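You operate a simulated robot arm through the tools that you are given. There is no shell and no other tool. Be economical: measure what you need, move in short steps, check, and stop when the job is done.

The job below is to be done with a simulated two-armed robot. You get a single attempt, and the scene is never put back.

JOB
Fill tall vases 2 and 3 to their lines.
Fine: park the spout and shut the red valve knob; the third tall vase and the drip tray stay dry. Where these are worked on the way, their far stop is far enough and under half their travel is too little: red valve knob.

Only the result counts: the job must be done as asked and must still hold three seconds after the hand-in. Knocking over, shifting, dropping, spilling or breaking anything else fails it.

ROBOT AND FRAMES
Two 7-joint arms with fingered hands on one trunk, on a carriage that runs on a rail from [-0.1, 150.3] to [0, -37.7] (x, y) and turns from -217 to 115 degrees about z. Base frame: it is fixed where the carriage stands at the start and does not move with it; the origin is on the floor, on the carriage's upright axis, x ahead of it, y to its left, z up; the surface under the hand at the start is at about z = 74. Lengths are in cm, angles in degrees, forces in N, time in s.
The left shoulder is at the start at [7, 18.8, 137.3], the right one opposite. With the tool pointing down near the work surface each hand reaches from about 10 to 74 cm from the robot's upright axis, wherever it stands, measured 20 degrees to its own side. Places, roughly: drip tray [80, -20, 70]; red valve knob [60, -50, 80]; swing spout [90, -20, 100]. Payload 4 kg a hand.
The TCP of each hand is the grasp point between the finger pads, 2.6 cm short of the fingertips. In the tool frame z runs along the fingers and y along their closing line. Largest opening 13.2 cm; the body of the gripper starts 7.3 cm behind the TCP. The gripper is a hand of 4 fingers: y runs from the thumb to the fingers, the wrist lies at [0, 0, -22.4] in the tool frame, and closing takes about 1.5 s.
Orientation is that of the tool frame in the base frame, as [roll, pitch, yaw] about the fixed x, y, z axes, in that order (R = Rz(yaw) Ry(pitch) Rx(roll)). With the fingers straight down and closing along the base's y, the tool's x points along the base's -x, its y along +y and its z along -z.

CONTROLS
- The arms move only by the tool apply_moves. It takes "left_steps", "right_steps" or both (then of equal length, played together; a hand with none holds still); each is a list of rows, each a list of 7 numbers: the finger opening in cm, from 0 to 13.2, then the shift along the tool's x, y, z in cm, then the turn, a rotation vector about the tool's x, y, z in degrees. In form: [[jaw, dx, dy, dz, wx, wy, wz], ...]. A call has 1 to 20 rows; each row is the pose to reach, as a shift and turn from the pose commanded when the call began, along the tool's axes at that moment. Each row takes 0.2 s and may step no farther than 5 cm and 8.6 degrees from the row before; otherwise, or with a gripper value out of range, the whole call is refused. A pose out of reach is approached as far as the arm can. The call stops where the force on the tool passes 80 N (or 10 N more than at its start, if that is more) or the arm is blocked; 0.2 s more then pass. The fingers move at their own pace (about 7.2 cm/s each) and stop on an object; they squeeze with about 33 N. The grip force told is the motor's: it shows also when the fingers shut on nothing. Time passes only in rows, and 0.2 s behind the last, so rows that repeat a pose let the fingers close. It gives the time, the measured TCP pose, the force on the tool (base axes), the opening and the grip force at its end, in the units of the frame above (readings bear some noise), with the torque about the TCP (base axes, N m) and any sound that the robot's microphone picked up.
- Cameras (640 x 400 px; columns grow to the right, rows downward): "scene" is now at [12.33, -2.47, 158.04]; the picture's right is [-0.31, -0.95, 0.00], its down [-0.72, 0.24, -0.65] and it looks along [0.62, -0.20, -0.76] (base axes); focal length 283 px, centre (320, 200). "left" rides on the left gripper at [-7.3, 0.6, -9.4] in its tool frame; the picture's right is [-0.08, -1.00, 0.00], its down [0.78, -0.06, -0.62] and it looks along [0.61, -0.05, 0.79] (tool axes); focal length 230 px, centre (320, 200). "right" rides on the right gripper at [7.3, 0.6, -9.3] in its tool frame; the picture's right is [-0.08, 1.00, 0.00], its down [-0.78, -0.06, -0.62] and it looks along [-0.62, -0.05, 0.79] (tool axes); focal length 230 px, centre (320, 200). There is no depth. A picture from a camera that has moved, and an enlarged one, comes with that camera's place and axes in the base frame and with its lens.
- camera(camera): a new picture of that camera. The clock stands still meanwhile.
- raise_lower(by): slides the trunk up (or, below 0, down) by that many cm; the arms and the scene camera ride with it, the base frame stays. It gives what a move gives, with no picture.
- base_move(legs): drives the robot by 1 to 6 legs, each [ahead, left, turn to the left] in cm, cm and degrees, along the robot's own axes; the way and the turn of a leg run together, so that a leg with both is an arc; at most 150 cm and 180 degrees a leg. The arms and the cameras ride along, it lands a little off, and it stops where it bumps. It keeps to its track: a leg is cut to what the track allows. It gives what a move gives.
- grasp_type(shape, hand): the hand has 4 fingers and takes this shape, open, in about a second: jaw (thumb against the fingers, like two jaws); tri (thumb and two fingers); tip (a fingertip pinch); poke (one finger out to press); point (the index stretched); flat (the hand flat); cup (the hand cupped); fist (a fist). The gripper value then closes the fingers along that shape, each until it touches; the sizes above hold for jaw. It gives what a move gives, with no picture.
- pan_tilt(pan, tilt): turns the head with the scene camera to pan (to the left, within 86 degrees either way) and tilt (down, from -29 to 69), counted from straight ahead of the robot. It gives what a move gives.
- zoom(camera, box): a new picture of the part [left, top, right, bottom] of that camera's present view, enlarged. The clock stands still meanwhile.
- sign_off(): hands the job in; it is judged then, once.

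Go step by step. Nothing tells you exact positions but the pictures and the camera data: compare them with the known pose of the tool, close in by small moves and look again before you grip or let go. The budget is 120 turns and 100 pictures, counting those below and the enlarged ones. Unless the task says otherwise, let go and move clear before handing in, and close with one line.

The tools are called after "Call:" as name(argument=value, ...) on one line, values as JSON. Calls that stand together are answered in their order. apply_moves: Moves the arms, as the interface text tells. Its arguments: {"type":"object","properties":{"left_steps":{"type":"array","items":{"type":"array","items":{"type":"number"}}},"right_steps":{"type":"array","items":{"type":"array","items":{"type":"number"}}}},"required":[]} The other tools are called the same way: raise_lower (by) slides the trunk up or down; grasp_type (shape, hand) gives the hand a shape; base_move (legs) drives the base; pan_tilt (pan, tilt) turns the head that bears the scene camera; camera (camera) takes a picture; zoom (camera, box) takes an enlarged picture of a part of a camera's view; sign_off () hands the job in.

At the start:

```text
time: 0.0
left_position: [62.66, 3.96, 124.21]
left_tcp_rot: [180.0, -0.1, -180.0]
left_contact_force: [-0.3, -0.3, -1.1]
left_moment: [0.02, 0.0, 0.02]
left_opening: 13.18
left_grasp_force: 0.2
left_shape: jaw
right_position: [48.69, -46.06, 123.36]
right_tcp_rot: [180.0, 0.1, 179.9]
right_contact_force: [0.6, 0.7, 0.5]
right_moment: [-0.01, 0.02, -0.04]
right_opening: 13.16
right_grasp_force: 0.0
right_shape: jaw
trunk travel left (down, up): [-85.0, 9.0]
robot x, y, heading: [-0.24, -0.5, 0.0]
head pan, tilt: [-18.1, 49.4]
```

scene: 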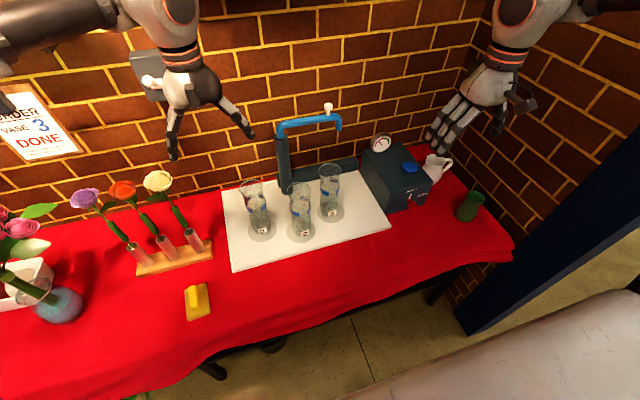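
right: 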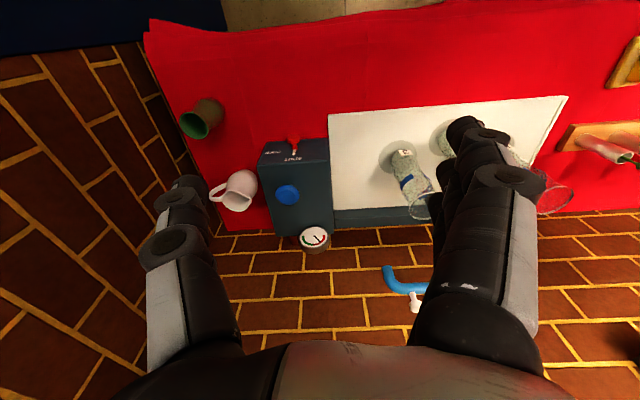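
left: 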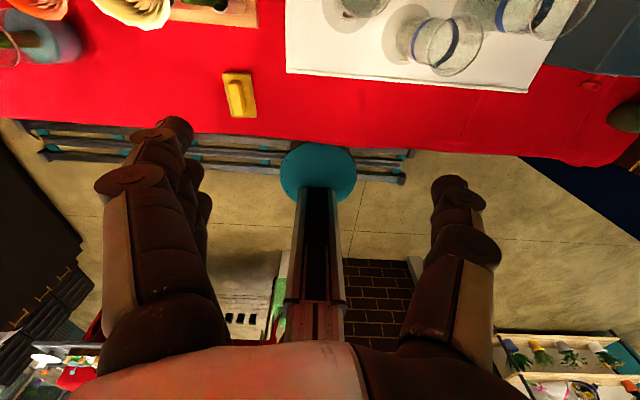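

I see three tall vases on a white drip tray, a blue swing spout with a white knob over them, and a control box with a red valve. I'll look closer at the signs and the box first.

Call:
zoom(camera="scene", box=[220, 90, 380, 250])

Call:
zoom(camera="scene", box=[350, 120, 490, 220])

Call:
zoom(camera="right", box=[240, 120, 340, 250])

Call:
zoom(camera="scene", box=[0, 60, 120, 180])

```text
2.50 times, centred on (300, 170) of scene
camera zoom: at [12.33, -2.47, 158.04], right [-0.31, -0.95, 0.0], down [-0.72, 0.24, -0.65], along [0.62, -0.2, -0.76], focal length 708 px, centre (370, 275)
```

zoom: 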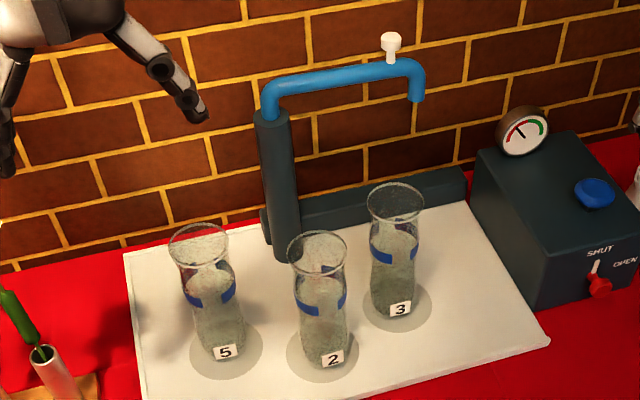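

```text
4.00 times, centred on (420, 170) of scene
camera zoom: at [12.33, -2.47, 158.04], right [-0.31, -0.95, 0.0], down [-0.72, 0.24, -0.65], along [0.62, -0.2, -0.76], focal length 1133 px, centre (-80, 320)
```

zoom: 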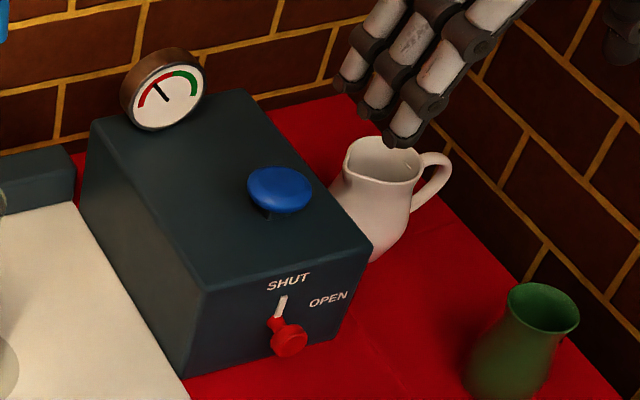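

```text
3.08 times, centred on (290, 185) of right
camera zoom: at [41.37, -45.5, 132.63], right [0.08, 1.0, 0.0], down [0.78, -0.06, 0.62], along [0.62, -0.05, -0.79], focal length 708 px, centre (412, 246)
```

zoom: 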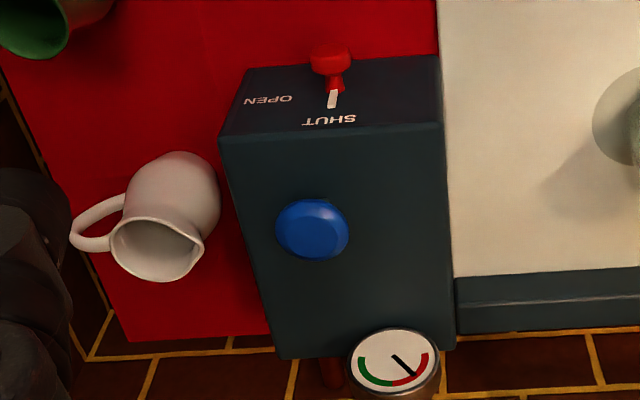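

```text
3.33 times, centred on (60, 120) of scene
camera zoom: at [12.33, -2.47, 158.04], right [-0.31, -0.95, 0.0], down [-0.72, 0.24, -0.65], along [0.62, -0.2, -0.76], focal length 944 px, centre (1187, 467)
```

zoom: 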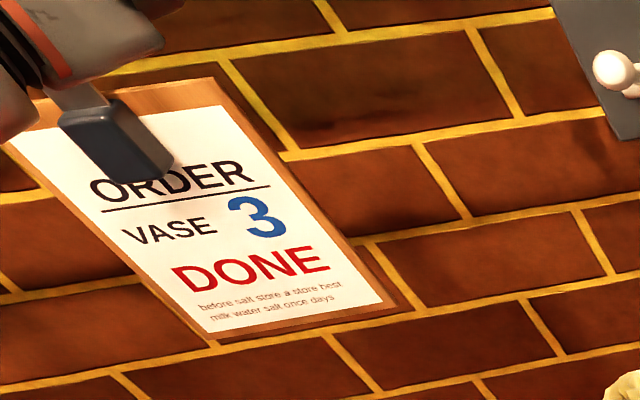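

The valve is at SHUT, the gauge reads red, and a blue button may be a pump. There is also a wall plate with a white knob that I need to see. I'll look at it and the rest of the scene.

Call:
zoom(camera="scene", box=[100, 20, 260, 120])

Call:
pan_tilt(pan=0, tilt=20)

Call:
camera(camera="scene")

```text
4.00 times, centred on (180, 70) of scene
camera zoom: at [12.33, -2.47, 158.04], right [-0.31, -0.95, 0.0], down [-0.72, 0.24, -0.65], along [0.62, -0.2, -0.76], focal length 1133 px, centre (880, 720)
```

zoom: 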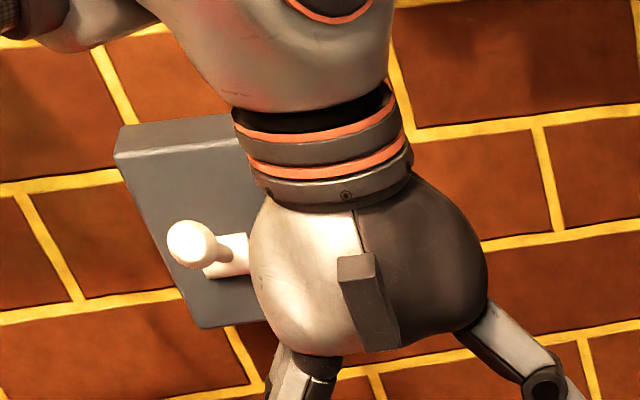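

```text
time: 0.9
left_position: [62.54, 3.85, 124.23]
left_tcp_rot: [-179.9, 0.1, -180.0]
left_contact_force: [0.0, 0.5, 0.3]
left_moment: [-0.02, -0.04, 0.01]
left_opening: 13.19
left_grasp_force: 0.0
left_shape: jaw
right_position: [48.68, -46.07, 123.38]
right_tcp_rot: [180.0, 0.0, 179.9]
right_contact_force: [-0.2, 0.5, -0.1]
right_moment: [0.01, -0.01, 0.01]
right_opening: 13.19
right_grasp_force: 0.1
right_shape: jaw
trunk travel left (down, up): [-85.0, 9.0]
robot x, y, heading: [0.23, 0.21, -0.2]
head pan, tilt: [0.0, 20.0]
```

```text
91 pictures are left
camera scene: at [14.26, -0.07, 162.5], right [0.0, -1.0, 0.0], down [-0.34, 0.0, -0.94], along [0.94, 0.0, -0.34], focal length 283 px, centre (320, 200)
```

scene: 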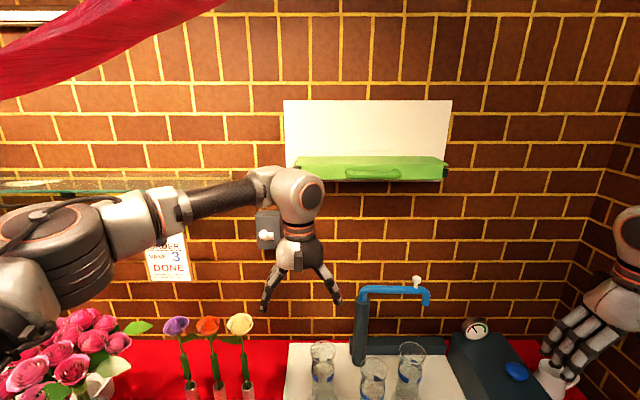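

A lever plate on the wall hides behind the left hand. I'll draw the left hand back and look again.

Call:
apply_moves(left_steps=[[13.2, 3, 3, 0, 0, 0, 0], [13.2, 6, 6, 0, 0, 0, 0], [13.2, 9, 9, 0, 0, 0, 0], [13.2, 12, 12, 0, 0, 0, 0], [13.2, 15, 15, 0, 0, 0, 0], [13.2, 18, 18, 0, 0, 0, 0], [13.2, 18, 21, 0, 0, 0, 0], [13.2, 18, 25, 0, 0, 0, 0], [13.2, 18, 29, 0, 0, 0, 0]])

Call:
camera(camera="scene")

```text
time: 2.9
left_position: [44.4, 33.24, 124.33]
left_tcp_rot: [-179.8, 0.1, 180.0]
left_contact_force: [0.6, 0.3, 0.7]
left_moment: [-0.02, 0.02, 0.0]
left_opening: 13.19
left_grasp_force: 0.1
left_shape: jaw
right_position: [48.54, -45.97, 123.52]
right_tcp_rot: [-179.9, 0.1, 179.9]
right_contact_force: [-1.0, -0.6, 0.0]
right_moment: [0.0, 0.03, -0.02]
right_opening: 13.19
right_grasp_force: 0.1
right_shape: jaw
trunk travel left (down, up): [-85.0, 9.0]
robot x, y, heading: [0.18, -0.37, -0.2]
head pan, tilt: [0.0, 20.0]
```

```text
90 pictures are left
camera scene: at [14.09, 0.17, 162.53], right [0.0, -1.0, 0.0], down [-0.34, 0.0, -0.94], along [0.94, 0.0, -0.34], focal length 283 px, centre (320, 200)
```

scene: 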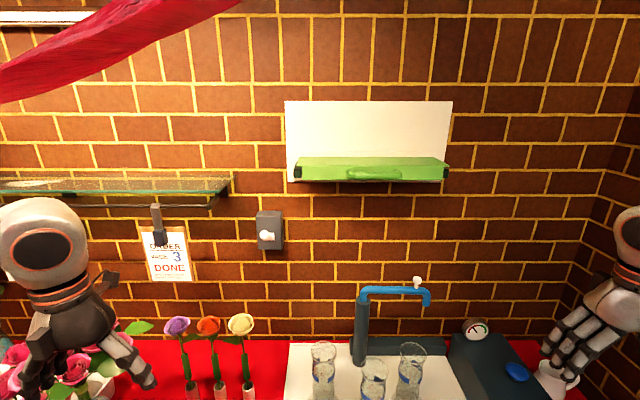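

Call:
zoom(camera="scene", box=[240, 200, 300, 260])

Call:
zoom(camera="scene", box=[280, 260, 540, 400])

Call:
zoom(camera="scene", box=[270, 90, 460, 200])

```text
6.67 times, centred on (270, 230) of scene
camera zoom: at [14.09, 0.17, 162.53], right [0.0, -1.0, 0.0], down [-0.34, 0.0, -0.94], along [0.94, 0.0, -0.34], focal length 1888 px, centre (653, 0)
```

zoom: 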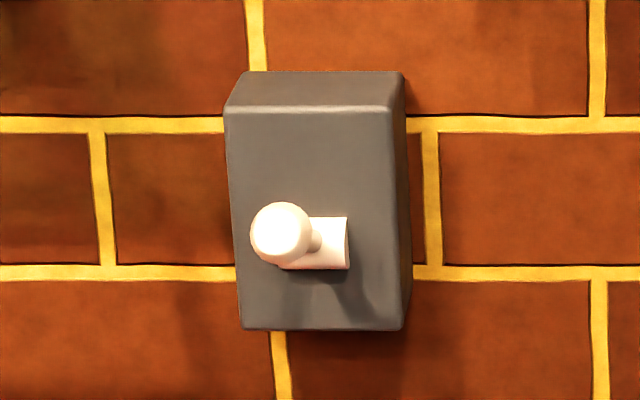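

```text
2.46 times, centred on (410, 330) of scene
camera zoom: at [14.09, 0.17, 162.53], right [0.0, -1.0, 0.0], down [-0.34, 0.0, -0.94], along [0.94, 0.0, -0.34], focal length 697 px, centre (98, -120)
```

zoom: 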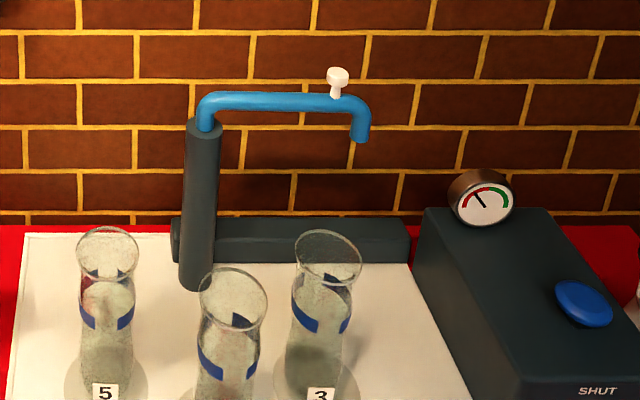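

```text
3.37 times, centred on (365, 145) of scene
camera zoom: at [14.09, 0.17, 162.53], right [0.0, -1.0, 0.0], down [-0.34, 0.0, -0.94], along [0.94, 0.0, -0.34], focal length 954 px, centre (168, 385)
```

zoom: 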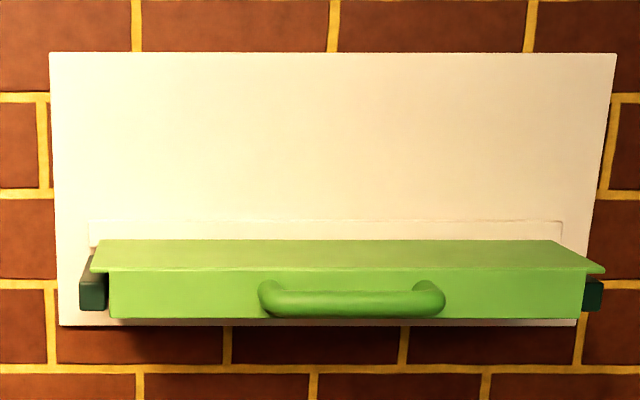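

The spout outlet sits at about (90,-35,98), with its column at about (88,-12.5). Vases 3, 2 and 5 lie on its swing circle, at about (72,-26), (67,-13) and (73,0). Next I'll use the right hand camera to see the valve from the front.

Call:
apply_moves(right_steps=[[13.2, 2, -1, 3, 0, -5, 0], [13.2, 4, -2, 6, 0, -10, 0], [13.2, 6, -3, 9, 0, -15, 0], [13.2, 8, -4, 12, 0, -20, 0], [13.2, 10, -5, 15, 0, -25, 0], [13.2, 12, -6, 18, 0, -30, 0], [13.2, 14, -7, 21, 0, -35, 0], [13.2, 16, -8, 23, 0, -40, 0]])

Call:
camera(camera="right")

```text
time: 4.7
left_position: [44.42, 33.04, 124.48]
left_tcp_rot: [180.0, 0.2, 180.0]
left_contact_force: [0.6, -0.4, -0.1]
left_moment: [-0.03, -0.04, -0.01]
left_opening: 13.19
left_grasp_force: 0.1
left_shape: jaw
right_position: [32.34, -54.1, 100.47]
right_tcp_rot: [179.8, 40.3, -179.9]
right_contact_force: [-0.3, -0.3, 0.2]
right_moment: [0.0, -0.04, -0.01]
right_opening: 13.19
right_grasp_force: 0.0
right_shape: jaw
trunk travel left (down, up): [-85.0, 9.0]
robot x, y, heading: [0.31, -0.1, -0.1]
head pan, tilt: [0.0, 20.0]
```

```text
86 pictures are left
camera right: at [20.68, -53.65, 102.8], right [0.06, 1.0, 0.05], down [0.2, -0.06, 0.98], along [0.98, -0.05, -0.2], focal length 230 px, centre (320, 200)
```

right: 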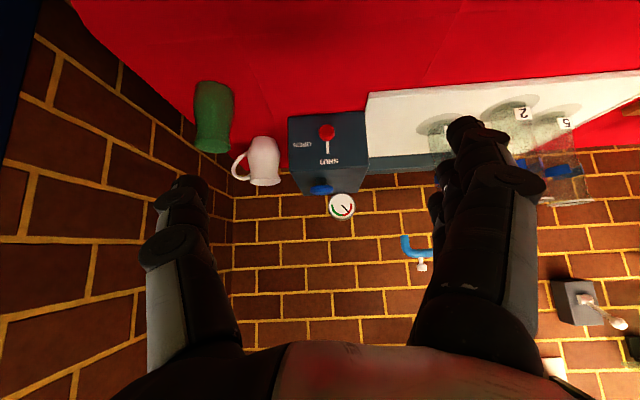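

Call:
zoom(camera="right", box=[270, 90, 390, 220])

Call:
zoom(camera="right", box=[410, 80, 600, 210])

```text
3.08 times, centred on (330, 155) of right
camera zoom: at [20.68, -53.65, 102.8], right [0.06, 1.0, 0.05], down [0.2, -0.06, 0.98], along [0.98, -0.05, -0.2], focal length 708 px, centre (289, 338)
```

zoom: 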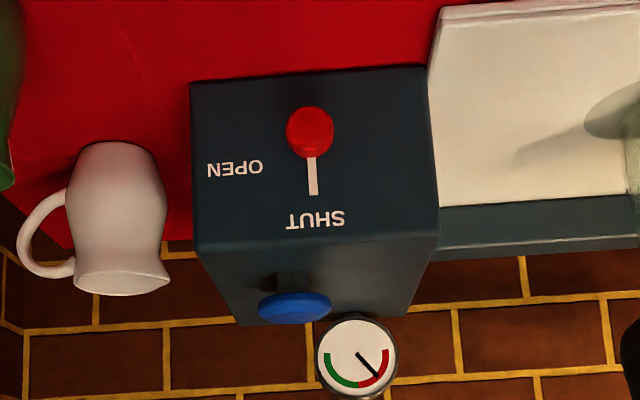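

```text
3.08 times, centred on (505, 145) of right
camera zoom: at [20.68, -53.65, 102.8], right [0.06, 1.0, 0.05], down [0.2, -0.06, 0.98], along [0.98, -0.05, -0.2], focal length 708 px, centre (-249, 369)
```

zoom: 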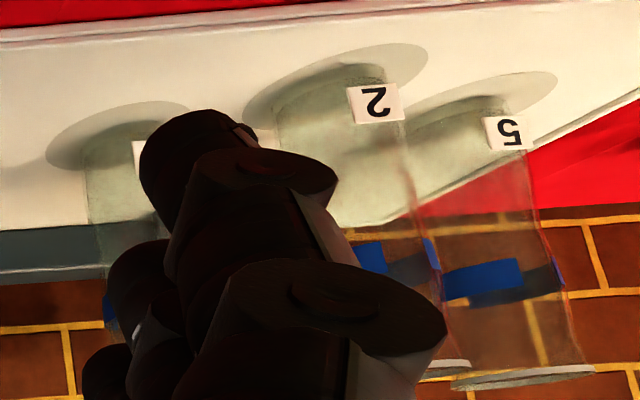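

The vases look empty and the valve ball is at about (63.3,-53.8,80.3), with an axis along x and a clockwise turn to OPEN. I'll bring the right hand in from the wall, then drive the robot about 18 cm to the right and lower the trunk.

Call:
apply_moves(right_steps=[[13.2, 0, 4, 0, 0, 0, 0], [13.2, 0, 8, 0, 0, 0, 0], [13.2, 0, 12, 0, 0, 0, 0], [13.2, 0, 15, 0, 0, 0, 0]])

Call:
base_move(legs=[[0, -18, 0]])

Call:
raise_lower(by=-15)

Call:
pan_tilt(pan=-12, tilt=38)

Call:
camera(camera="scene")

```text
time: 5.7
left_position: [44.5, 32.98, 124.3]
left_tcp_rot: [180.0, 0.0, 179.9]
left_contact_force: [-0.9, 0.2, 0.1]
left_moment: [0.03, -0.02, -0.02]
left_opening: 13.18
left_grasp_force: 0.0
left_shape: jaw
right_position: [32.84, -39.2, 100.43]
right_tcp_rot: [-179.8, 40.0, -180.0]
right_contact_force: [-1.2, 0.1, -0.1]
right_moment: [0.01, 0.01, 0.02]
right_opening: 13.18
right_grasp_force: 0.0
right_shape: jaw
trunk travel left (down, up): [-85.0, 9.0]
robot x, y, heading: [-0.19, -0.07, 0.0]
head pan, tilt: [0.0, 20.0]
```

```text
time: 7.2
left_position: [44.28, 16.06, 124.22]
left_tcp_rot: [-179.7, 0.0, -179.6]
left_contact_force: [0.0, 0.2, 0.6]
left_moment: [-0.01, -0.03, 0.01]
left_opening: 13.17
left_grasp_force: 0.0
left_shape: jaw
right_position: [33.05, -56.36, 100.48]
right_tcp_rot: [-179.8, 40.0, -179.5]
right_contact_force: [-0.2, -0.1, 0.2]
right_moment: [0.0, -0.04, -0.02]
right_opening: 13.19
right_grasp_force: 0.1
right_shape: jaw
trunk travel left (down, up): [-85.0, 9.0]
robot x, y, heading: [-0.14, -17.75, 0.3]
head pan, tilt: [0.0, 20.0]
```

```text
time: 9.0
left_position: [44.22, 15.78, 109.25]
left_tcp_rot: [-179.9, 0.0, -179.5]
left_contact_force: [-0.4, 0.6, -0.3]
left_moment: [-0.01, 0.02, 0.0]
left_opening: 13.18
left_grasp_force: 0.1
left_shape: jaw
right_position: [33.12, -56.73, 85.46]
right_tcp_rot: [180.0, 40.0, -179.7]
right_contact_force: [0.1, 0.0, 0.6]
right_moment: [0.0, 0.02, -0.02]
right_opening: 13.18
right_grasp_force: 0.1
right_shape: jaw
trunk travel left (down, up): [-70.0, 24.0]
robot x, y, heading: [-0.71, -17.98, 0.4]
head pan, tilt: [0.0, 20.0]
```

```text
time: 9.8
left_position: [44.41, 15.83, 109.38]
left_tcp_rot: [180.0, 0.0, -179.6]
left_contact_force: [0.3, 0.3, -0.7]
left_moment: [0.03, 0.0, 0.04]
left_opening: 13.19
left_grasp_force: 0.1
left_shape: jaw
right_position: [33.04, -56.78, 85.43]
right_tcp_rot: [180.0, 40.0, -179.6]
right_contact_force: [0.1, 0.1, 0.3]
right_moment: [0.0, 0.0, -0.03]
right_opening: 13.21
right_grasp_force: 0.1
right_shape: jaw
trunk travel left (down, up): [-70.0, 24.0]
robot x, y, heading: [-0.09, -17.95, 0.4]
head pan, tilt: [-12.0, 38.0]
```

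```text
83 pictures are left
camera scene: at [13.42, -19.34, 144.68], right [-0.2, -0.98, 0.0], down [-0.6, 0.12, -0.79], along [0.77, -0.16, -0.62], focal length 283 px, centre (320, 200)
```

scene: 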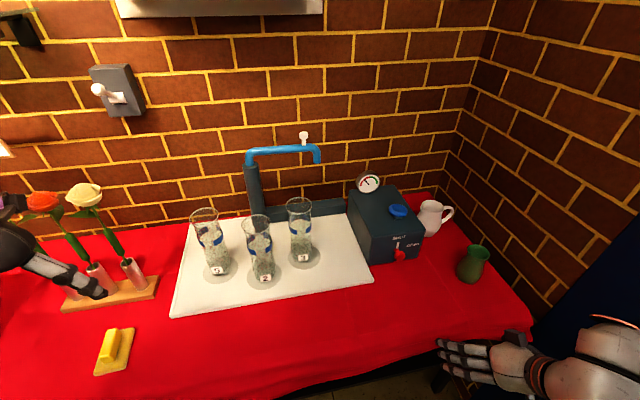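

Call:
zoom(camera="scene", box=[230, 120, 350, 200])

Call:
zoom(camera="scene", box=[180, 180, 340, 300])

Call:
zoom(camera="scene", box=[340, 160, 440, 270])

```text
5.00 times, centred on (290, 160) of scene
camera zoom: at [13.42, -19.34, 144.68], right [-0.2, -0.98, 0.0], down [-0.6, 0.12, -0.79], along [0.77, -0.16, -0.62], focal length 1416 px, centre (470, 400)
```

zoom: 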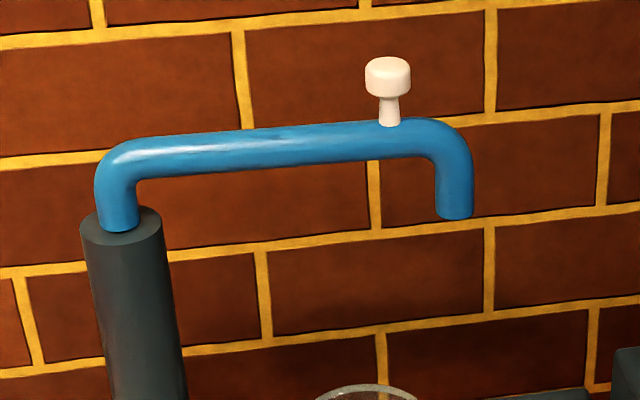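

```text
3.33 times, centred on (260, 240) of scene
camera zoom: at [13.42, -19.34, 144.68], right [-0.2, -0.98, 0.0], down [-0.6, 0.12, -0.79], along [0.77, -0.16, -0.62], focal length 944 px, centre (520, 67)
```

zoom: 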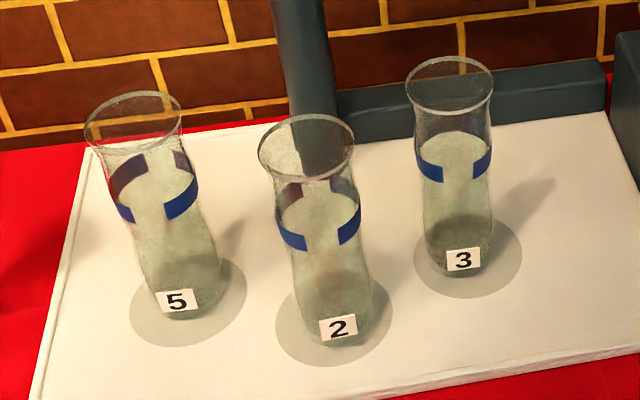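

```text
3.64 times, centred on (390, 215) of scene
camera zoom: at [13.42, -19.34, 144.68], right [-0.2, -0.98, 0.0], down [-0.6, 0.12, -0.79], along [0.77, -0.16, -0.62], focal length 1030 px, centre (66, 146)
```

zoom: 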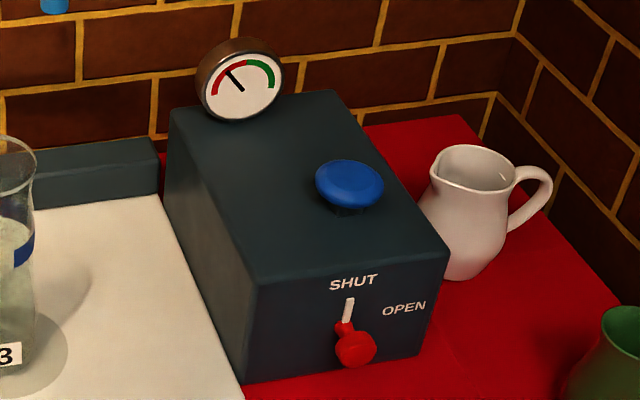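

Geometry is settled: column (86,-13.9), outlet (87,-33.5,100.6), white knob on the spout (86.8,-29.7,110), and vase rims at about z 96. Next I'll bring the left hand, pitched 45° forward, up in front of the spout's white knob.

Call:
apply_moves(left_steps=[[10, 0, -1.5, -4, 0, -3, 0], [10, -1, -5, -7, 0, -6, 0], [8, -3, -9, -9, 0, -10, 0], [7, -5.5, -13, -10.5, 0, -14, 0], [6, -8, -17, -11.5, 0, -18, 0], [6, -10.5, -21, -12.7, 0, -22, 0], [6, -13, -25, -12.7, 0, -26, 0], [6, -15.5, -29, -12.7, 0, -30, 0], [6, -18, -33, -12.7, 0, -34, 0], [6, -20.5, -37, -12.7, 0, -38, 0], [6, -23, -41, -12.7, 0, -42, 0], [6, -25, -45, -12.7, 0, -45, 0]])

Call:
camera(camera="left")

Call:
camera(camera="scene")

```text
time: 12.4
left_position: [69.94, -29.27, 122.24]
left_tcp_rot: [179.9, 45.1, -179.9]
left_contact_force: [0.3, -1.2, -0.8]
left_moment: [0.0, -0.05, 0.01]
left_opening: 6.09
left_grasp_force: 0.1
left_shape: jaw
right_position: [33.06, -56.83, 85.51]
right_tcp_rot: [179.9, 40.1, -179.9]
right_contact_force: [-0.4, 0.0, 0.2]
right_moment: [0.0, 0.03, 0.04]
right_opening: 13.19
right_grasp_force: 0.0
right_shape: jaw
trunk travel left (down, up): [-70.0, 24.0]
robot x, y, heading: [0.16, -17.66, 0.6]
head pan, tilt: [-12.0, 38.0]
```

```text
79 pictures are left
camera left: at [68.44, -28.86, 134.06], right [0.06, -1.0, 0.05], down [-0.99, -0.07, -0.12], along [0.12, -0.04, -0.99], focal length 230 px, centre (320, 200)
```

left: 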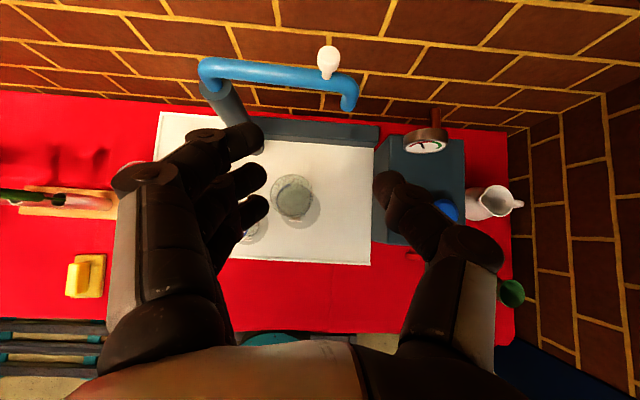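

```text
78 pictures are left
camera scene: at [13.39, -19.62, 144.67], right [-0.2, -0.98, 0.0], down [-0.6, 0.13, -0.79], along [0.77, -0.16, -0.62], focal length 283 px, centre (320, 200)
```

scene: 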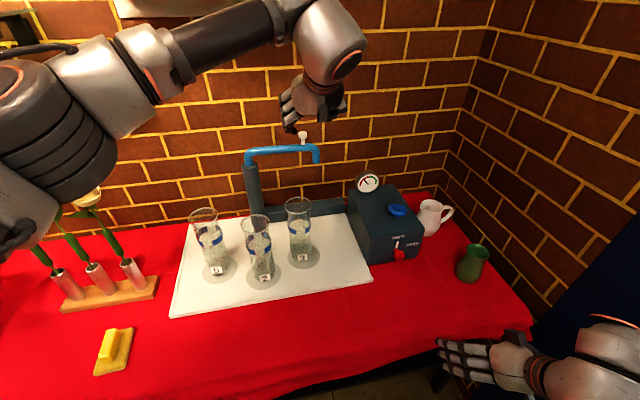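

The left hand is lined up in front of the white knob. I'll advance most of the way along the tool axis and check.

Call:
apply_moves(left_steps=[[7, -1, -0.2, 4, 0, 0, 0], [7, -2, -0.4, 8, 0, 0, 0], [7, -3.5, -0.4, 12, 0, 0, 0], [7, -4, -0.4, 15, 0, 0, 0]])

Call:
camera(camera="left")

Call:
zoom(camera="scene", box=[230, 60, 390, 180])

```text
time: 13.4
left_position: [80.44, -29.58, 116.18]
left_tcp_rot: [-180.0, 45.0, -179.7]
left_contact_force: [0.1, -0.1, -0.9]
left_moment: [-0.04, 0.0, -0.01]
left_opening: 6.91
left_grasp_force: 0.2
left_shape: jaw
left hand out of reach, approached as far as the arm can: row 4
right_position: [33.12, -56.64, 85.45]
right_tcp_rot: [-179.9, 40.1, -179.6]
right_contact_force: [0.9, 0.7, 0.4]
right_moment: [0.01, -0.02, 0.02]
right_opening: 13.21
right_grasp_force: 0.0
right_shape: jaw
trunk travel left (down, up): [-70.0, 24.0]
robot x, y, heading: [0.19, -17.7, 0.5]
head pan, tilt: [-12.0, 38.0]
```

```text
77 pictures are left
camera left: at [79.02, -29.09, 128.05], right [0.06, -1.0, 0.05], down [-0.99, -0.07, -0.12], along [0.12, -0.05, -0.99], focal length 230 px, centre (320, 200)
```

left: 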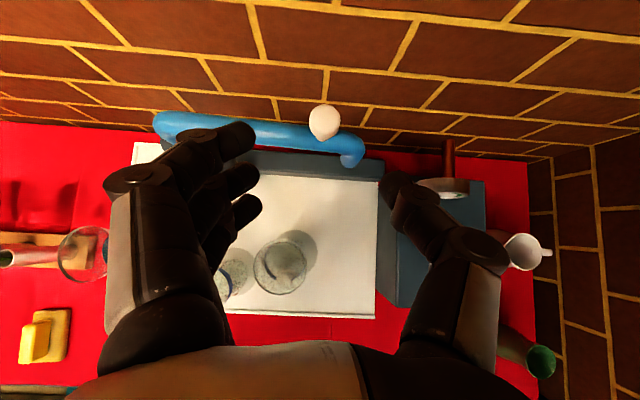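

```text
3.33 times, centred on (310, 120) of scene
camera zoom: at [13.39, -19.3, 144.67], right [-0.2, -0.98, 0.0], down [-0.6, 0.12, -0.79], along [0.77, -0.16, -0.62], focal length 944 px, centre (353, 467)
```

zoom: 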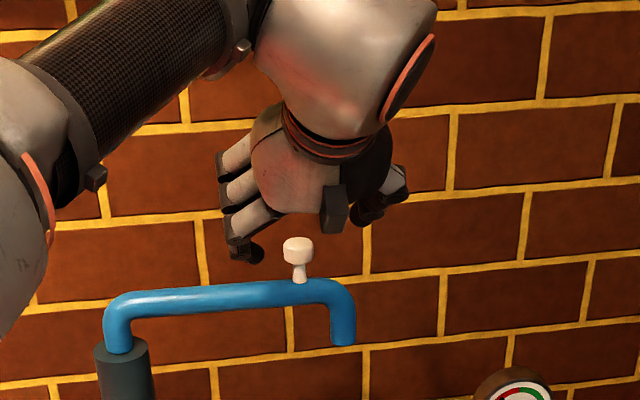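

The spout knob is just out of reach. I'll back the left hand off, then turn the base 20° to the right to bring the left shoulder forward.

Call:
apply_moves(left_steps=[[7, 0, 0, -4, 0, 0, 0], [7, 0, 0, -8, 0, 0, 0], [7, 0, 3, -12, 0, 0, 0], [7, 0, 7, -14, 0, 0, 0]], right_steps=[[13.2, 0, 3, 0, 0, 0, 0], [13.2, 0, 6, 0, 0, 0, 0], [13.2, 0, 9, 0, 0, 0, 0], [13.2, 0, 12, 0, 0, 0, 0]])

Call:
base_move(legs=[[0, 0, -20]])

Call:
pan_tilt(pan=5, tilt=38)

Call:
camera(camera="scene")

```text
time: 14.4
left_position: [70.28, -22.15, 126.28]
left_tcp_rot: [-179.9, 45.1, -179.5]
left_contact_force: [-0.2, 0.0, -0.5]
left_moment: [0.0, -0.01, -0.01]
left_opening: 6.93
left_grasp_force: 0.1
left_shape: jaw
right_position: [34.29, -55.76, 85.07]
right_tcp_rot: [179.9, 40.0, -179.6]
right_contact_force: [-0.3, 0.1, -0.1]
right_moment: [0.0, 0.02, -0.03]
right_opening: 13.19
right_grasp_force: 0.1
right_shape: jaw
right hand out of reach, approached as far as the arm can: row 1, 2, 3, 4
trunk travel left (down, up): [-70.0, 24.0]
robot x, y, heading: [-0.06, -17.37, 0.0]
head pan, tilt: [-12.0, 38.0]
```

```text
time: 15.9
left_position: [64.3, -46.71, 126.18]
left_tcp_rot: [-180.0, 45.0, 159.9]
left_contact_force: [-0.2, -0.3, -0.6]
left_moment: [0.0, 0.01, 0.03]
left_opening: 6.92
left_grasp_force: 0.1
left_shape: jaw
right_position: [18.85, -65.52, 84.97]
right_tcp_rot: [179.8, 39.8, 159.9]
right_contact_force: [0.8, -0.3, -0.4]
right_moment: [0.03, 0.01, -0.01]
right_opening: 13.19
right_grasp_force: 0.0
right_shape: jaw
trunk travel left (down, up): [-70.0, 24.0]
robot x, y, heading: [0.3, -17.36, -20.2]
head pan, tilt: [-12.0, 38.0]
```

```text
time: 16.7
left_position: [64.33, -46.65, 126.09]
left_tcp_rot: [-180.0, 45.0, 160.0]
left_contact_force: [1.0, -0.2, -0.7]
left_moment: [0.0, -0.02, -0.03]
left_opening: 6.94
left_grasp_force: 0.0
left_shape: jaw
right_position: [18.98, -65.59, 84.94]
right_tcp_rot: [179.9, 39.9, 159.9]
right_contact_force: [0.5, 0.2, -0.1]
right_moment: [-0.01, -0.03, 0.0]
right_opening: 13.18
right_grasp_force: 0.1
right_shape: jaw
trunk travel left (down, up): [-70.0, 24.0]
robot x, y, heading: [-0.09, -17.77, -20.0]
head pan, tilt: [5.0, 38.0]
```

```text
75 pictures are left
camera scene: at [13.0, -21.6, 144.67], right [-0.26, -0.97, 0.0], down [-0.59, 0.16, -0.79], along [0.76, -0.2, -0.62], focal length 283 px, centre (320, 200)
```

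scene: 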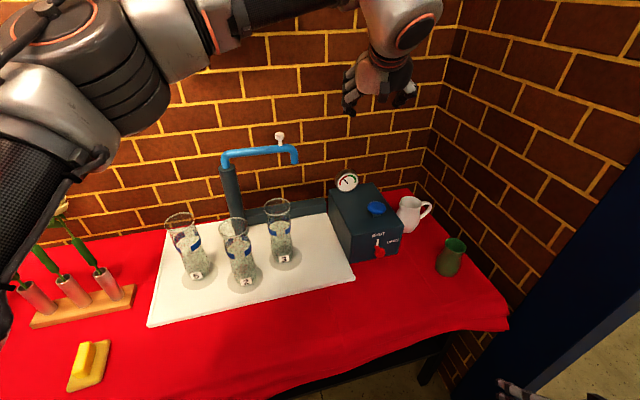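

Turned. Now I'll bring the left hand in front of the spout knob again.

Call:
apply_moves(left_steps=[[7, 0, 4.5, 0, 0, 0, 0], [7, 0, 9, 0, 0, 0, 0], [7, 0, 13.5, 1, 0, 0, 0], [7, 0, 18, 3, 0, 0, 0], [7, 0, 21.5, 6, 0, 0, 0], [7, 0.2, 23.7, 9, 0, 0, 0], [7, 0.2, 23.7, 12, 0, 0, 0]])

Call:
camera(camera="left")

Call:
camera(camera="scene")

```text
time: 18.3
left_position: [80.31, -27.31, 117.17]
left_tcp_rot: [180.0, 45.0, 159.9]
left_contact_force: [0.3, 0.0, -0.6]
left_moment: [0.01, 0.01, -0.02]
left_opening: 6.91
left_grasp_force: 0.0
left_shape: jaw
right_position: [19.01, -65.77, 84.9]
right_tcp_rot: [179.8, 39.7, 159.9]
right_contact_force: [0.4, 0.0, 0.3]
right_moment: [-0.03, -0.05, 0.03]
right_opening: 13.22
right_grasp_force: 0.1
right_shape: jaw
trunk travel left (down, up): [-70.0, 24.0]
robot x, y, heading: [0.35, -17.83, -20.0]
head pan, tilt: [5.0, 38.0]
```

```text
74 pictures are left
camera left: at [79.16, -26.39, 129.0], right [-0.29, -0.96, 0.05], down [-0.95, 0.28, -0.12], along [0.1, -0.09, -0.99], focal length 230 px, centre (320, 200)
```

left: 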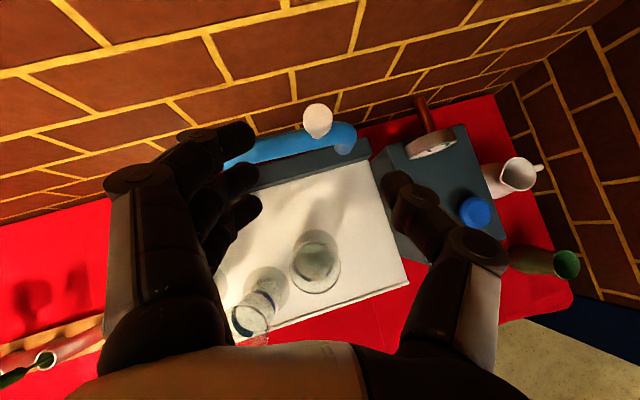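

```text
73 pictures are left
camera scene: at [13.11, -21.68, 144.66], right [-0.26, -0.97, 0.0], down [-0.6, 0.16, -0.79], along [0.76, -0.2, -0.62], focal length 283 px, centre (320, 200)
```

scene: 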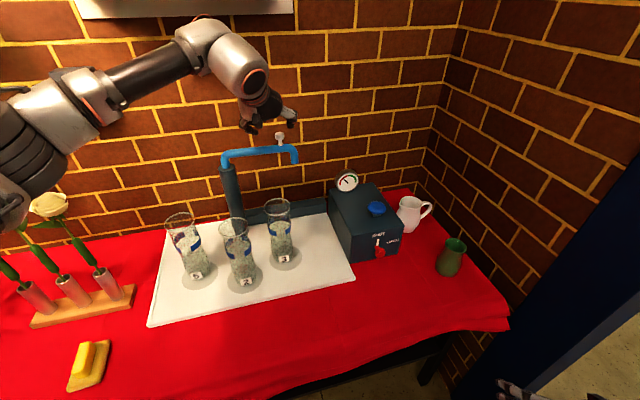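

On line with the knob; advancing about 9.7 cm along the tool axis.

Call:
apply_moves(left_steps=[[7, 0, 0, 3, 0, 0, 0], [7, 0, 0, 6, 0, 0, 0], [7, 0, 0, 8, 0, 0, 0], [7, 0, 0, 9.6, 0, 0, 0]])

Call:
zoom(camera="left", box=[200, 80, 440, 240])

Call:
zoom(camera="scene", box=[210, 80, 330, 200])

```text
time: 19.3
left_position: [86.74, -29.44, 110.74]
left_tcp_rot: [-180.0, 45.0, 160.1]
left_contact_force: [-0.4, -0.1, 0.6]
left_moment: [0.02, 0.0, 0.01]
left_opening: 6.93
left_grasp_force: 0.0
left_shape: jaw
right_position: [18.99, -65.61, 85.01]
right_tcp_rot: [179.8, 39.8, 159.8]
right_contact_force: [0.6, -0.7, -0.5]
right_moment: [-0.01, 0.01, -0.01]
right_opening: 13.21
right_grasp_force: 0.1
right_shape: jaw
trunk travel left (down, up): [-70.0, 24.0]
robot x, y, heading: [-0.44, -17.45, -20.1]
head pan, tilt: [5.0, 38.0]
```

```text
2.50 times, centred on (320, 160) of left
camera zoom: at [85.64, -28.53, 122.55], right [-0.29, -0.96, 0.05], down [-0.95, 0.28, -0.12], along [0.1, -0.09, -0.99], focal length 575 px, centre (320, 300)
```

zoom: 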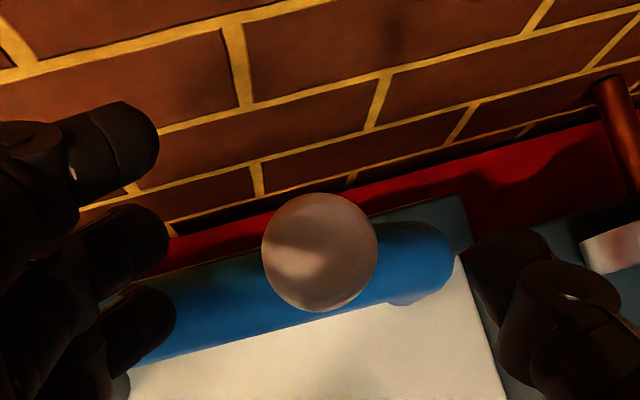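

```text
3.33 times, centred on (270, 140) of scene
camera zoom: at [13.09, -21.62, 144.66], right [-0.26, -0.97, 0.0], down [-0.6, 0.16, -0.79], along [0.76, -0.2, -0.62], focal length 944 px, centre (487, 400)
```

zoom: 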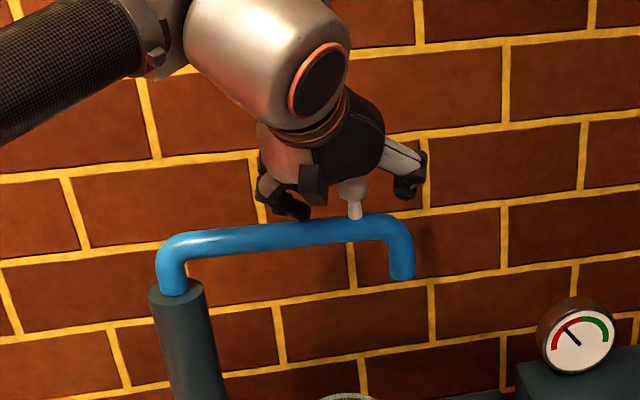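

The knob is between the fingers. Closing on it.

Call:
apply_moves(left_steps=[[5, -0.3, -0.3, 0.4, 0, 0, 0], [3, -0.3, -0.3, 0.4, 0, 0, 0], [0, -0.3, -0.3, 0.4, 0, 0, 0], [0, -0.3, -0.3, 0.4, 0, 0, 0], [0, -0.3, -0.3, 0.4, 0, 0, 0], [0, -0.3, -0.3, 0.4, 0, 0, 0]])

Call:
zoom(camera="left", box=[200, 80, 440, 240])

```text
time: 20.7
left_position: [87.0, -29.97, 110.81]
left_tcp_rot: [180.0, 44.9, 160.0]
left_contact_force: [-0.7, -2.0, 0.4]
left_moment: [0.36, 0.05, 0.01]
left_opening: 0.72
left_grasp_force: 32.9
left_shape: jaw
right_position: [18.94, -65.64, 84.96]
right_tcp_rot: [179.9, 40.0, 159.9]
right_contact_force: [0.4, -1.2, -0.4]
right_moment: [0.0, -0.02, 0.0]
right_opening: 13.21
right_grasp_force: 0.1
right_shape: jaw
trunk travel left (down, up): [-70.0, 24.0]
robot x, y, heading: [-0.26, -17.69, -20.1]
head pan, tilt: [5.0, 38.0]
```

```text
2.50 times, centred on (320, 160) of left
camera zoom: at [85.86, -29.0, 122.58], right [-0.29, -0.96, 0.05], down [-0.95, 0.28, -0.12], along [0.1, -0.09, -0.99], focal length 575 px, centre (320, 300)
```

zoom: 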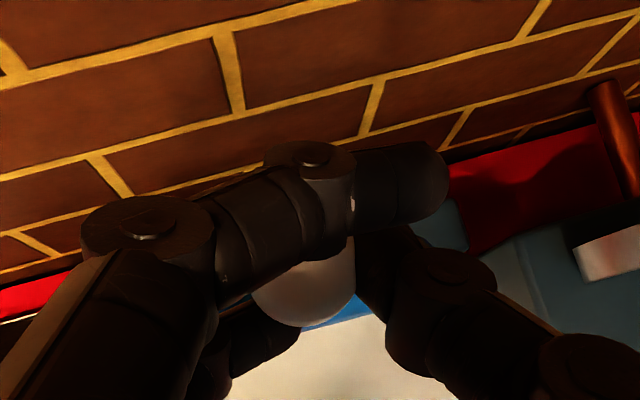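

Gripped. I'll swing the spout along its arc toward vase 3, half way first.

Call:
apply_moves(left_steps=[[0, 0.951, -0.543, -0.951, 0, 0, 0], [0, 1.913, -0.953, -1.913, 0, 0, 0], [0, 2.918, -1.258, -2.918, 0, 0, 0], [0, 3.936, -1.42, -3.936, 0, 0, 0], [0, 4.964, -1.46, -4.964, 0, 0, 0]])

Call:
camera(camera="scene")

```text
time: 21.9
left_position: [79.94, -28.75, 110.78]
left_tcp_rot: [180.0, 45.1, 160.1]
left_contact_force: [4.6, 6.1, 8.2]
left_moment: [0.72, -0.39, -0.37]
left_opening: 0.71
left_grasp_force: 32.8
left_shape: jaw
right_position: [19.02, -65.56, 85.03]
right_tcp_rot: [179.8, 39.9, 159.9]
right_contact_force: [0.6, -0.2, 0.4]
right_moment: [-0.01, -0.01, -0.01]
right_opening: 13.16
right_grasp_force: 0.0
right_shape: jaw
trunk travel left (down, up): [-70.0, 24.0]
robot x, y, heading: [0.12, -17.52, -19.9]
head pan, tilt: [5.0, 38.0]
```

```text
69 pictures are left
camera scene: at [12.96, -21.43, 144.68], right [-0.26, -0.97, 0.0], down [-0.59, 0.16, -0.79], along [0.76, -0.21, -0.62], focal length 283 px, centre (320, 200)
```

scene: 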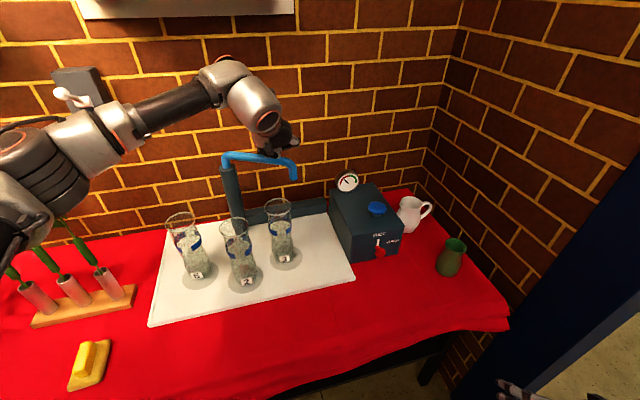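

The spout follows. Continuing to vase 3.

Call:
apply_moves(left_steps=[[0, 1.003, 0.101, -1.003, 0, 0, 0], [0, 2.016, 0.324, -2.016, 0, 0, 0], [0, 3.009, 0.675, -3.009, 0, 0, 0], [0, 3.957, 1.145, -3.957, 0, 0, 0], [0, 4.894, 1.748, -4.894, 0, 0, 0]])

Call:
zoom(camera="scene", box=[150, 120, 350, 300])

Call:
camera(camera="left")

```text
time: 23.1
left_position: [74.26, -24.55, 110.7]
left_tcp_rot: [-179.8, 45.2, 160.2]
left_contact_force: [20.5, 12.3, 20.6]
left_moment: [1.06, -0.8, -0.51]
left_opening: 0.76
left_grasp_force: 33.0
left_shape: jaw
right_position: [19.15, -65.46, 85.04]
right_tcp_rot: [179.9, 39.8, 159.9]
right_contact_force: [-0.8, 0.0, 0.4]
right_moment: [0.0, -0.01, -0.01]
right_opening: 13.18
right_grasp_force: 0.0
right_shape: jaw
trunk travel left (down, up): [-70.0, 24.0]
robot x, y, heading: [0.32, -17.58, -20.1]
head pan, tilt: [5.0, 38.0]
```

```text
2.22 times, centred on (250, 210) of scene
camera zoom: at [13.12, -21.26, 144.69], right [-0.26, -0.97, 0.0], down [-0.6, 0.16, -0.79], along [0.76, -0.21, -0.62], focal length 629 px, centre (476, 178)
```

zoom: 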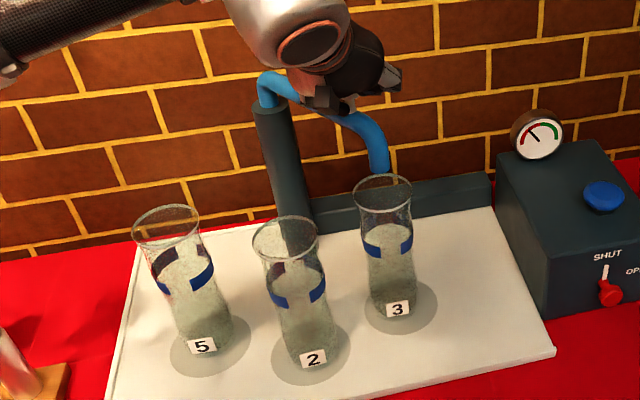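

```text
67 pictures are left
camera left: at [73.04, -23.69, 122.47], right [-0.29, -0.96, 0.06], down [-0.95, 0.28, -0.12], along [0.1, -0.09, -0.99], focal length 230 px, centre (320, 200)
```

left: 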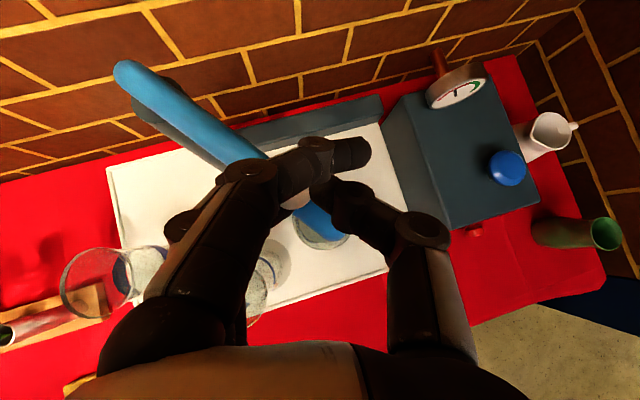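

The spout outlet is at about (71.5,-25.8), inside vase 3's rim circle. I'll relax the grip to relieve strain and see that it stays put.

Call:
apply_moves(left_steps=[[3, -0.3, -0.1, 0.3, 0, 0, 0], [5, -0.3, -0.1, 0.3, 0, 0, 0], [5, -0.3, -0.1, 0.3, 0, 0, 0], [5, -0.3, -0.1, 0.3, 0, 0, 0]])

Call:
zoom(camera="scene", box=[210, 120, 310, 220])

Call:
camera(camera="left")

```text
time: 24.1
left_position: [74.26, -25.23, 110.68]
left_tcp_rot: [180.0, 44.9, 160.0]
left_contact_force: [0.4, 2.1, -1.6]
left_moment: [0.03, 0.02, 0.02]
left_opening: 5.01
left_grasp_force: 0.0
left_shape: jaw
right_position: [18.96, -65.56, 85.03]
right_tcp_rot: [179.8, 39.8, 159.9]
right_contact_force: [-0.1, 0.2, -0.4]
right_moment: [0.02, 0.0, -0.01]
right_opening: 13.21
right_grasp_force: 0.1
right_shape: jaw
trunk travel left (down, up): [-70.0, 24.0]
robot x, y, heading: [0.06, -17.44, -19.9]
head pan, tilt: [5.0, 38.0]
```

```text
4.00 times, centred on (260, 170) of scene
camera zoom: at [13.0, -21.6, 144.67], right [-0.26, -0.97, 0.0], down [-0.59, 0.16, -0.79], along [0.76, -0.2, -0.62], focal length 1133 px, centre (560, 320)
```

zoom: 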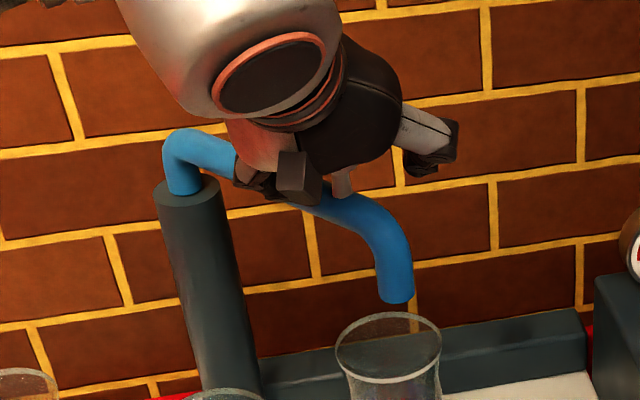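

```text
65 pictures are left
camera left: at [73.19, -24.39, 122.42], right [-0.29, -0.96, 0.05], down [-0.95, 0.28, -0.12], along [0.1, -0.09, -0.99], focal length 230 px, centre (320, 200)
```

left: 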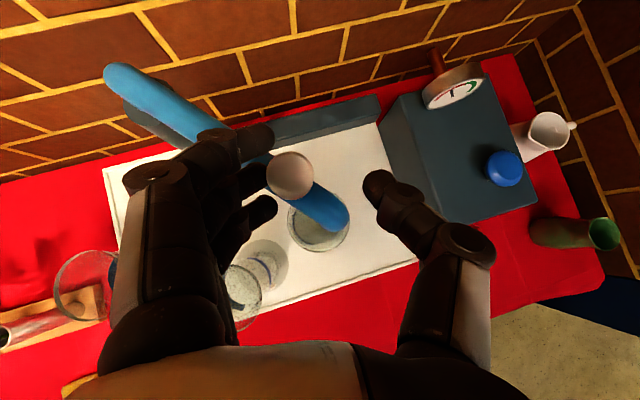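

The spout rests with its outlet at about (72.5,-26.7), about 1.3 cm from the centre of vase 3's mouth. Next I'll bring the right hand in front of the valve, nearly horizontal.

Call:
apply_moves(right_steps=[[10, -4, 0.7, 2, 0, -3.75, 0], [9, -8, 1.5, 3.5, 0, -7.5, 0], [8, -11, 4, 5.5, 0, -11.25, 0], [7, -13.5, 7, 7.5, 0, -15, 0], [7, -16, 10.5, 9, 0, -18.75, 0], [7, -18, 14, 10.5, 0, -22.5, 0], [7, -20, 18, 12, 0, -26.25, 0], [7, -21.2, 21.5, 13.9, 0, -30, 0]])

Call:
camera(camera="right")

Call:
camera(camera="scene")

```text
time: 25.9
left_position: [74.47, -25.19, 110.55]
left_tcp_rot: [-180.0, 44.9, 160.2]
left_contact_force: [-0.6, 1.4, 0.4]
left_moment: [0.03, 0.01, -0.04]
left_opening: 4.99
left_grasp_force: 0.0
left_shape: jaw
right_position: [52.89, -57.74, 98.78]
right_tcp_rot: [-179.8, 63.3, 161.1]
right_contact_force: [0.3, -0.7, 0.3]
right_moment: [0.01, -0.02, -0.03]
right_opening: 7.06
right_grasp_force: 0.1
right_shape: jaw
right hand out of reach, approached as far as the arm can: row 1, 2, 3, 4, 5, 6, 7, 8
trunk travel left (down, up): [-70.0, 24.0]
robot x, y, heading: [0.0, -17.49, -20.0]
head pan, tilt: [5.0, 38.0]
```

```text
64 pictures are left
camera right: at [42.11, -53.44, 96.48], right [0.36, 0.93, 0.07], down [-0.21, 0.01, 0.98], along [0.91, -0.36, 0.2], focal length 230 px, centre (320, 200)
```

right: 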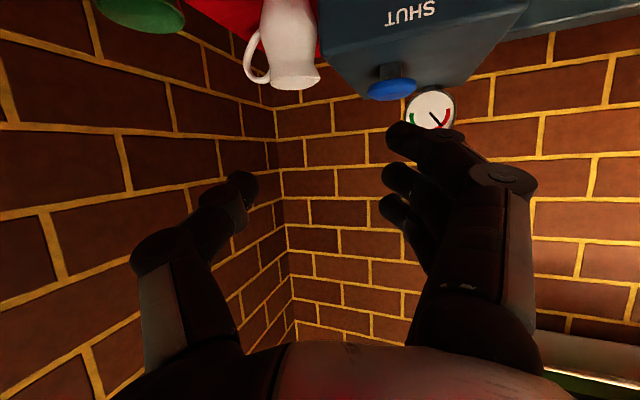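

```text
63 pictures are left
camera scene: at [13.16, -21.46, 144.65], right [-0.26, -0.97, 0.0], down [-0.6, 0.16, -0.79], along [0.76, -0.2, -0.62], focal length 283 px, centre (320, 200)
```

scene: 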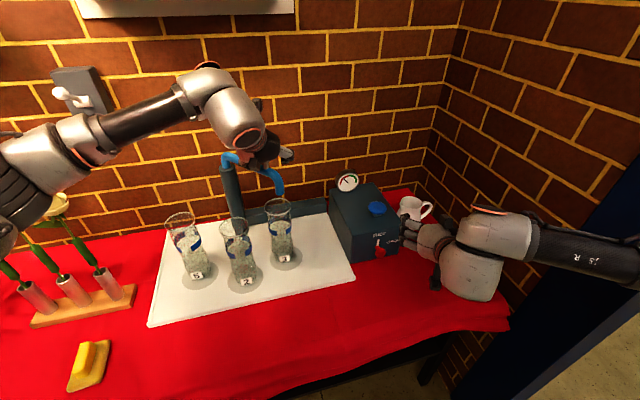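

The right arm is too folded there. I'll go straight toward a pose nearer the valve and see whether it reaches.

Call:
apply_moves(right_steps=[[7, 2, 1.4, 2, 0, 0, 0], [7, 4, 2.7, 4, 0, 0, 0], [7, 6, 4, 6, 0, 0, 0], [7, 8, 5.3, 8, 0, 0, 0]])

Call:
camera(camera="scene")

```text
time: 26.9
left_position: [74.59, -25.3, 110.63]
left_tcp_rot: [-179.8, 44.9, 160.1]
left_contact_force: [0.6, 1.2, -0.5]
left_moment: [0.05, 0.02, 0.04]
left_opening: 5.0
left_grasp_force: 0.1
left_shape: jaw
right_position: [59.58, -55.3, 93.29]
right_tcp_rot: [-179.5, 60.1, 162.0]
right_contact_force: [0.0, 0.1, 0.0]
right_moment: [0.02, -0.01, -0.05]
right_opening: 7.03
right_grasp_force: 0.2
right_shape: jaw
right hand out of reach, approached as far as the arm can: row 1, 2, 3, 4
trunk travel left (down, up): [-70.0, 24.0]
robot x, y, heading: [0.42, -17.48, -19.9]
head pan, tilt: [5.0, 38.0]
```

```text
62 pictures are left
camera scene: at [13.1, -21.51, 144.66], right [-0.26, -0.97, 0.0], down [-0.6, 0.16, -0.79], along [0.76, -0.2, -0.62], focal length 283 px, centre (320, 200)
```

scene: 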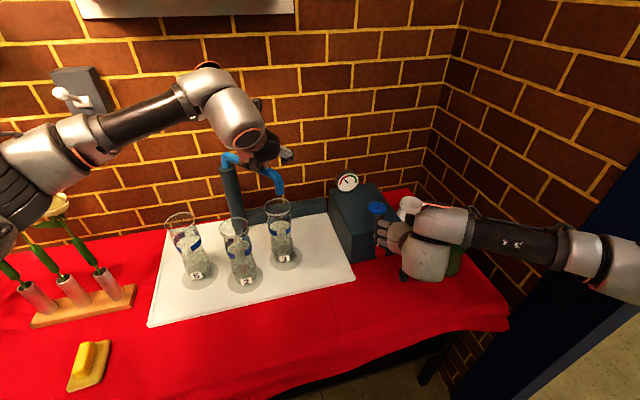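

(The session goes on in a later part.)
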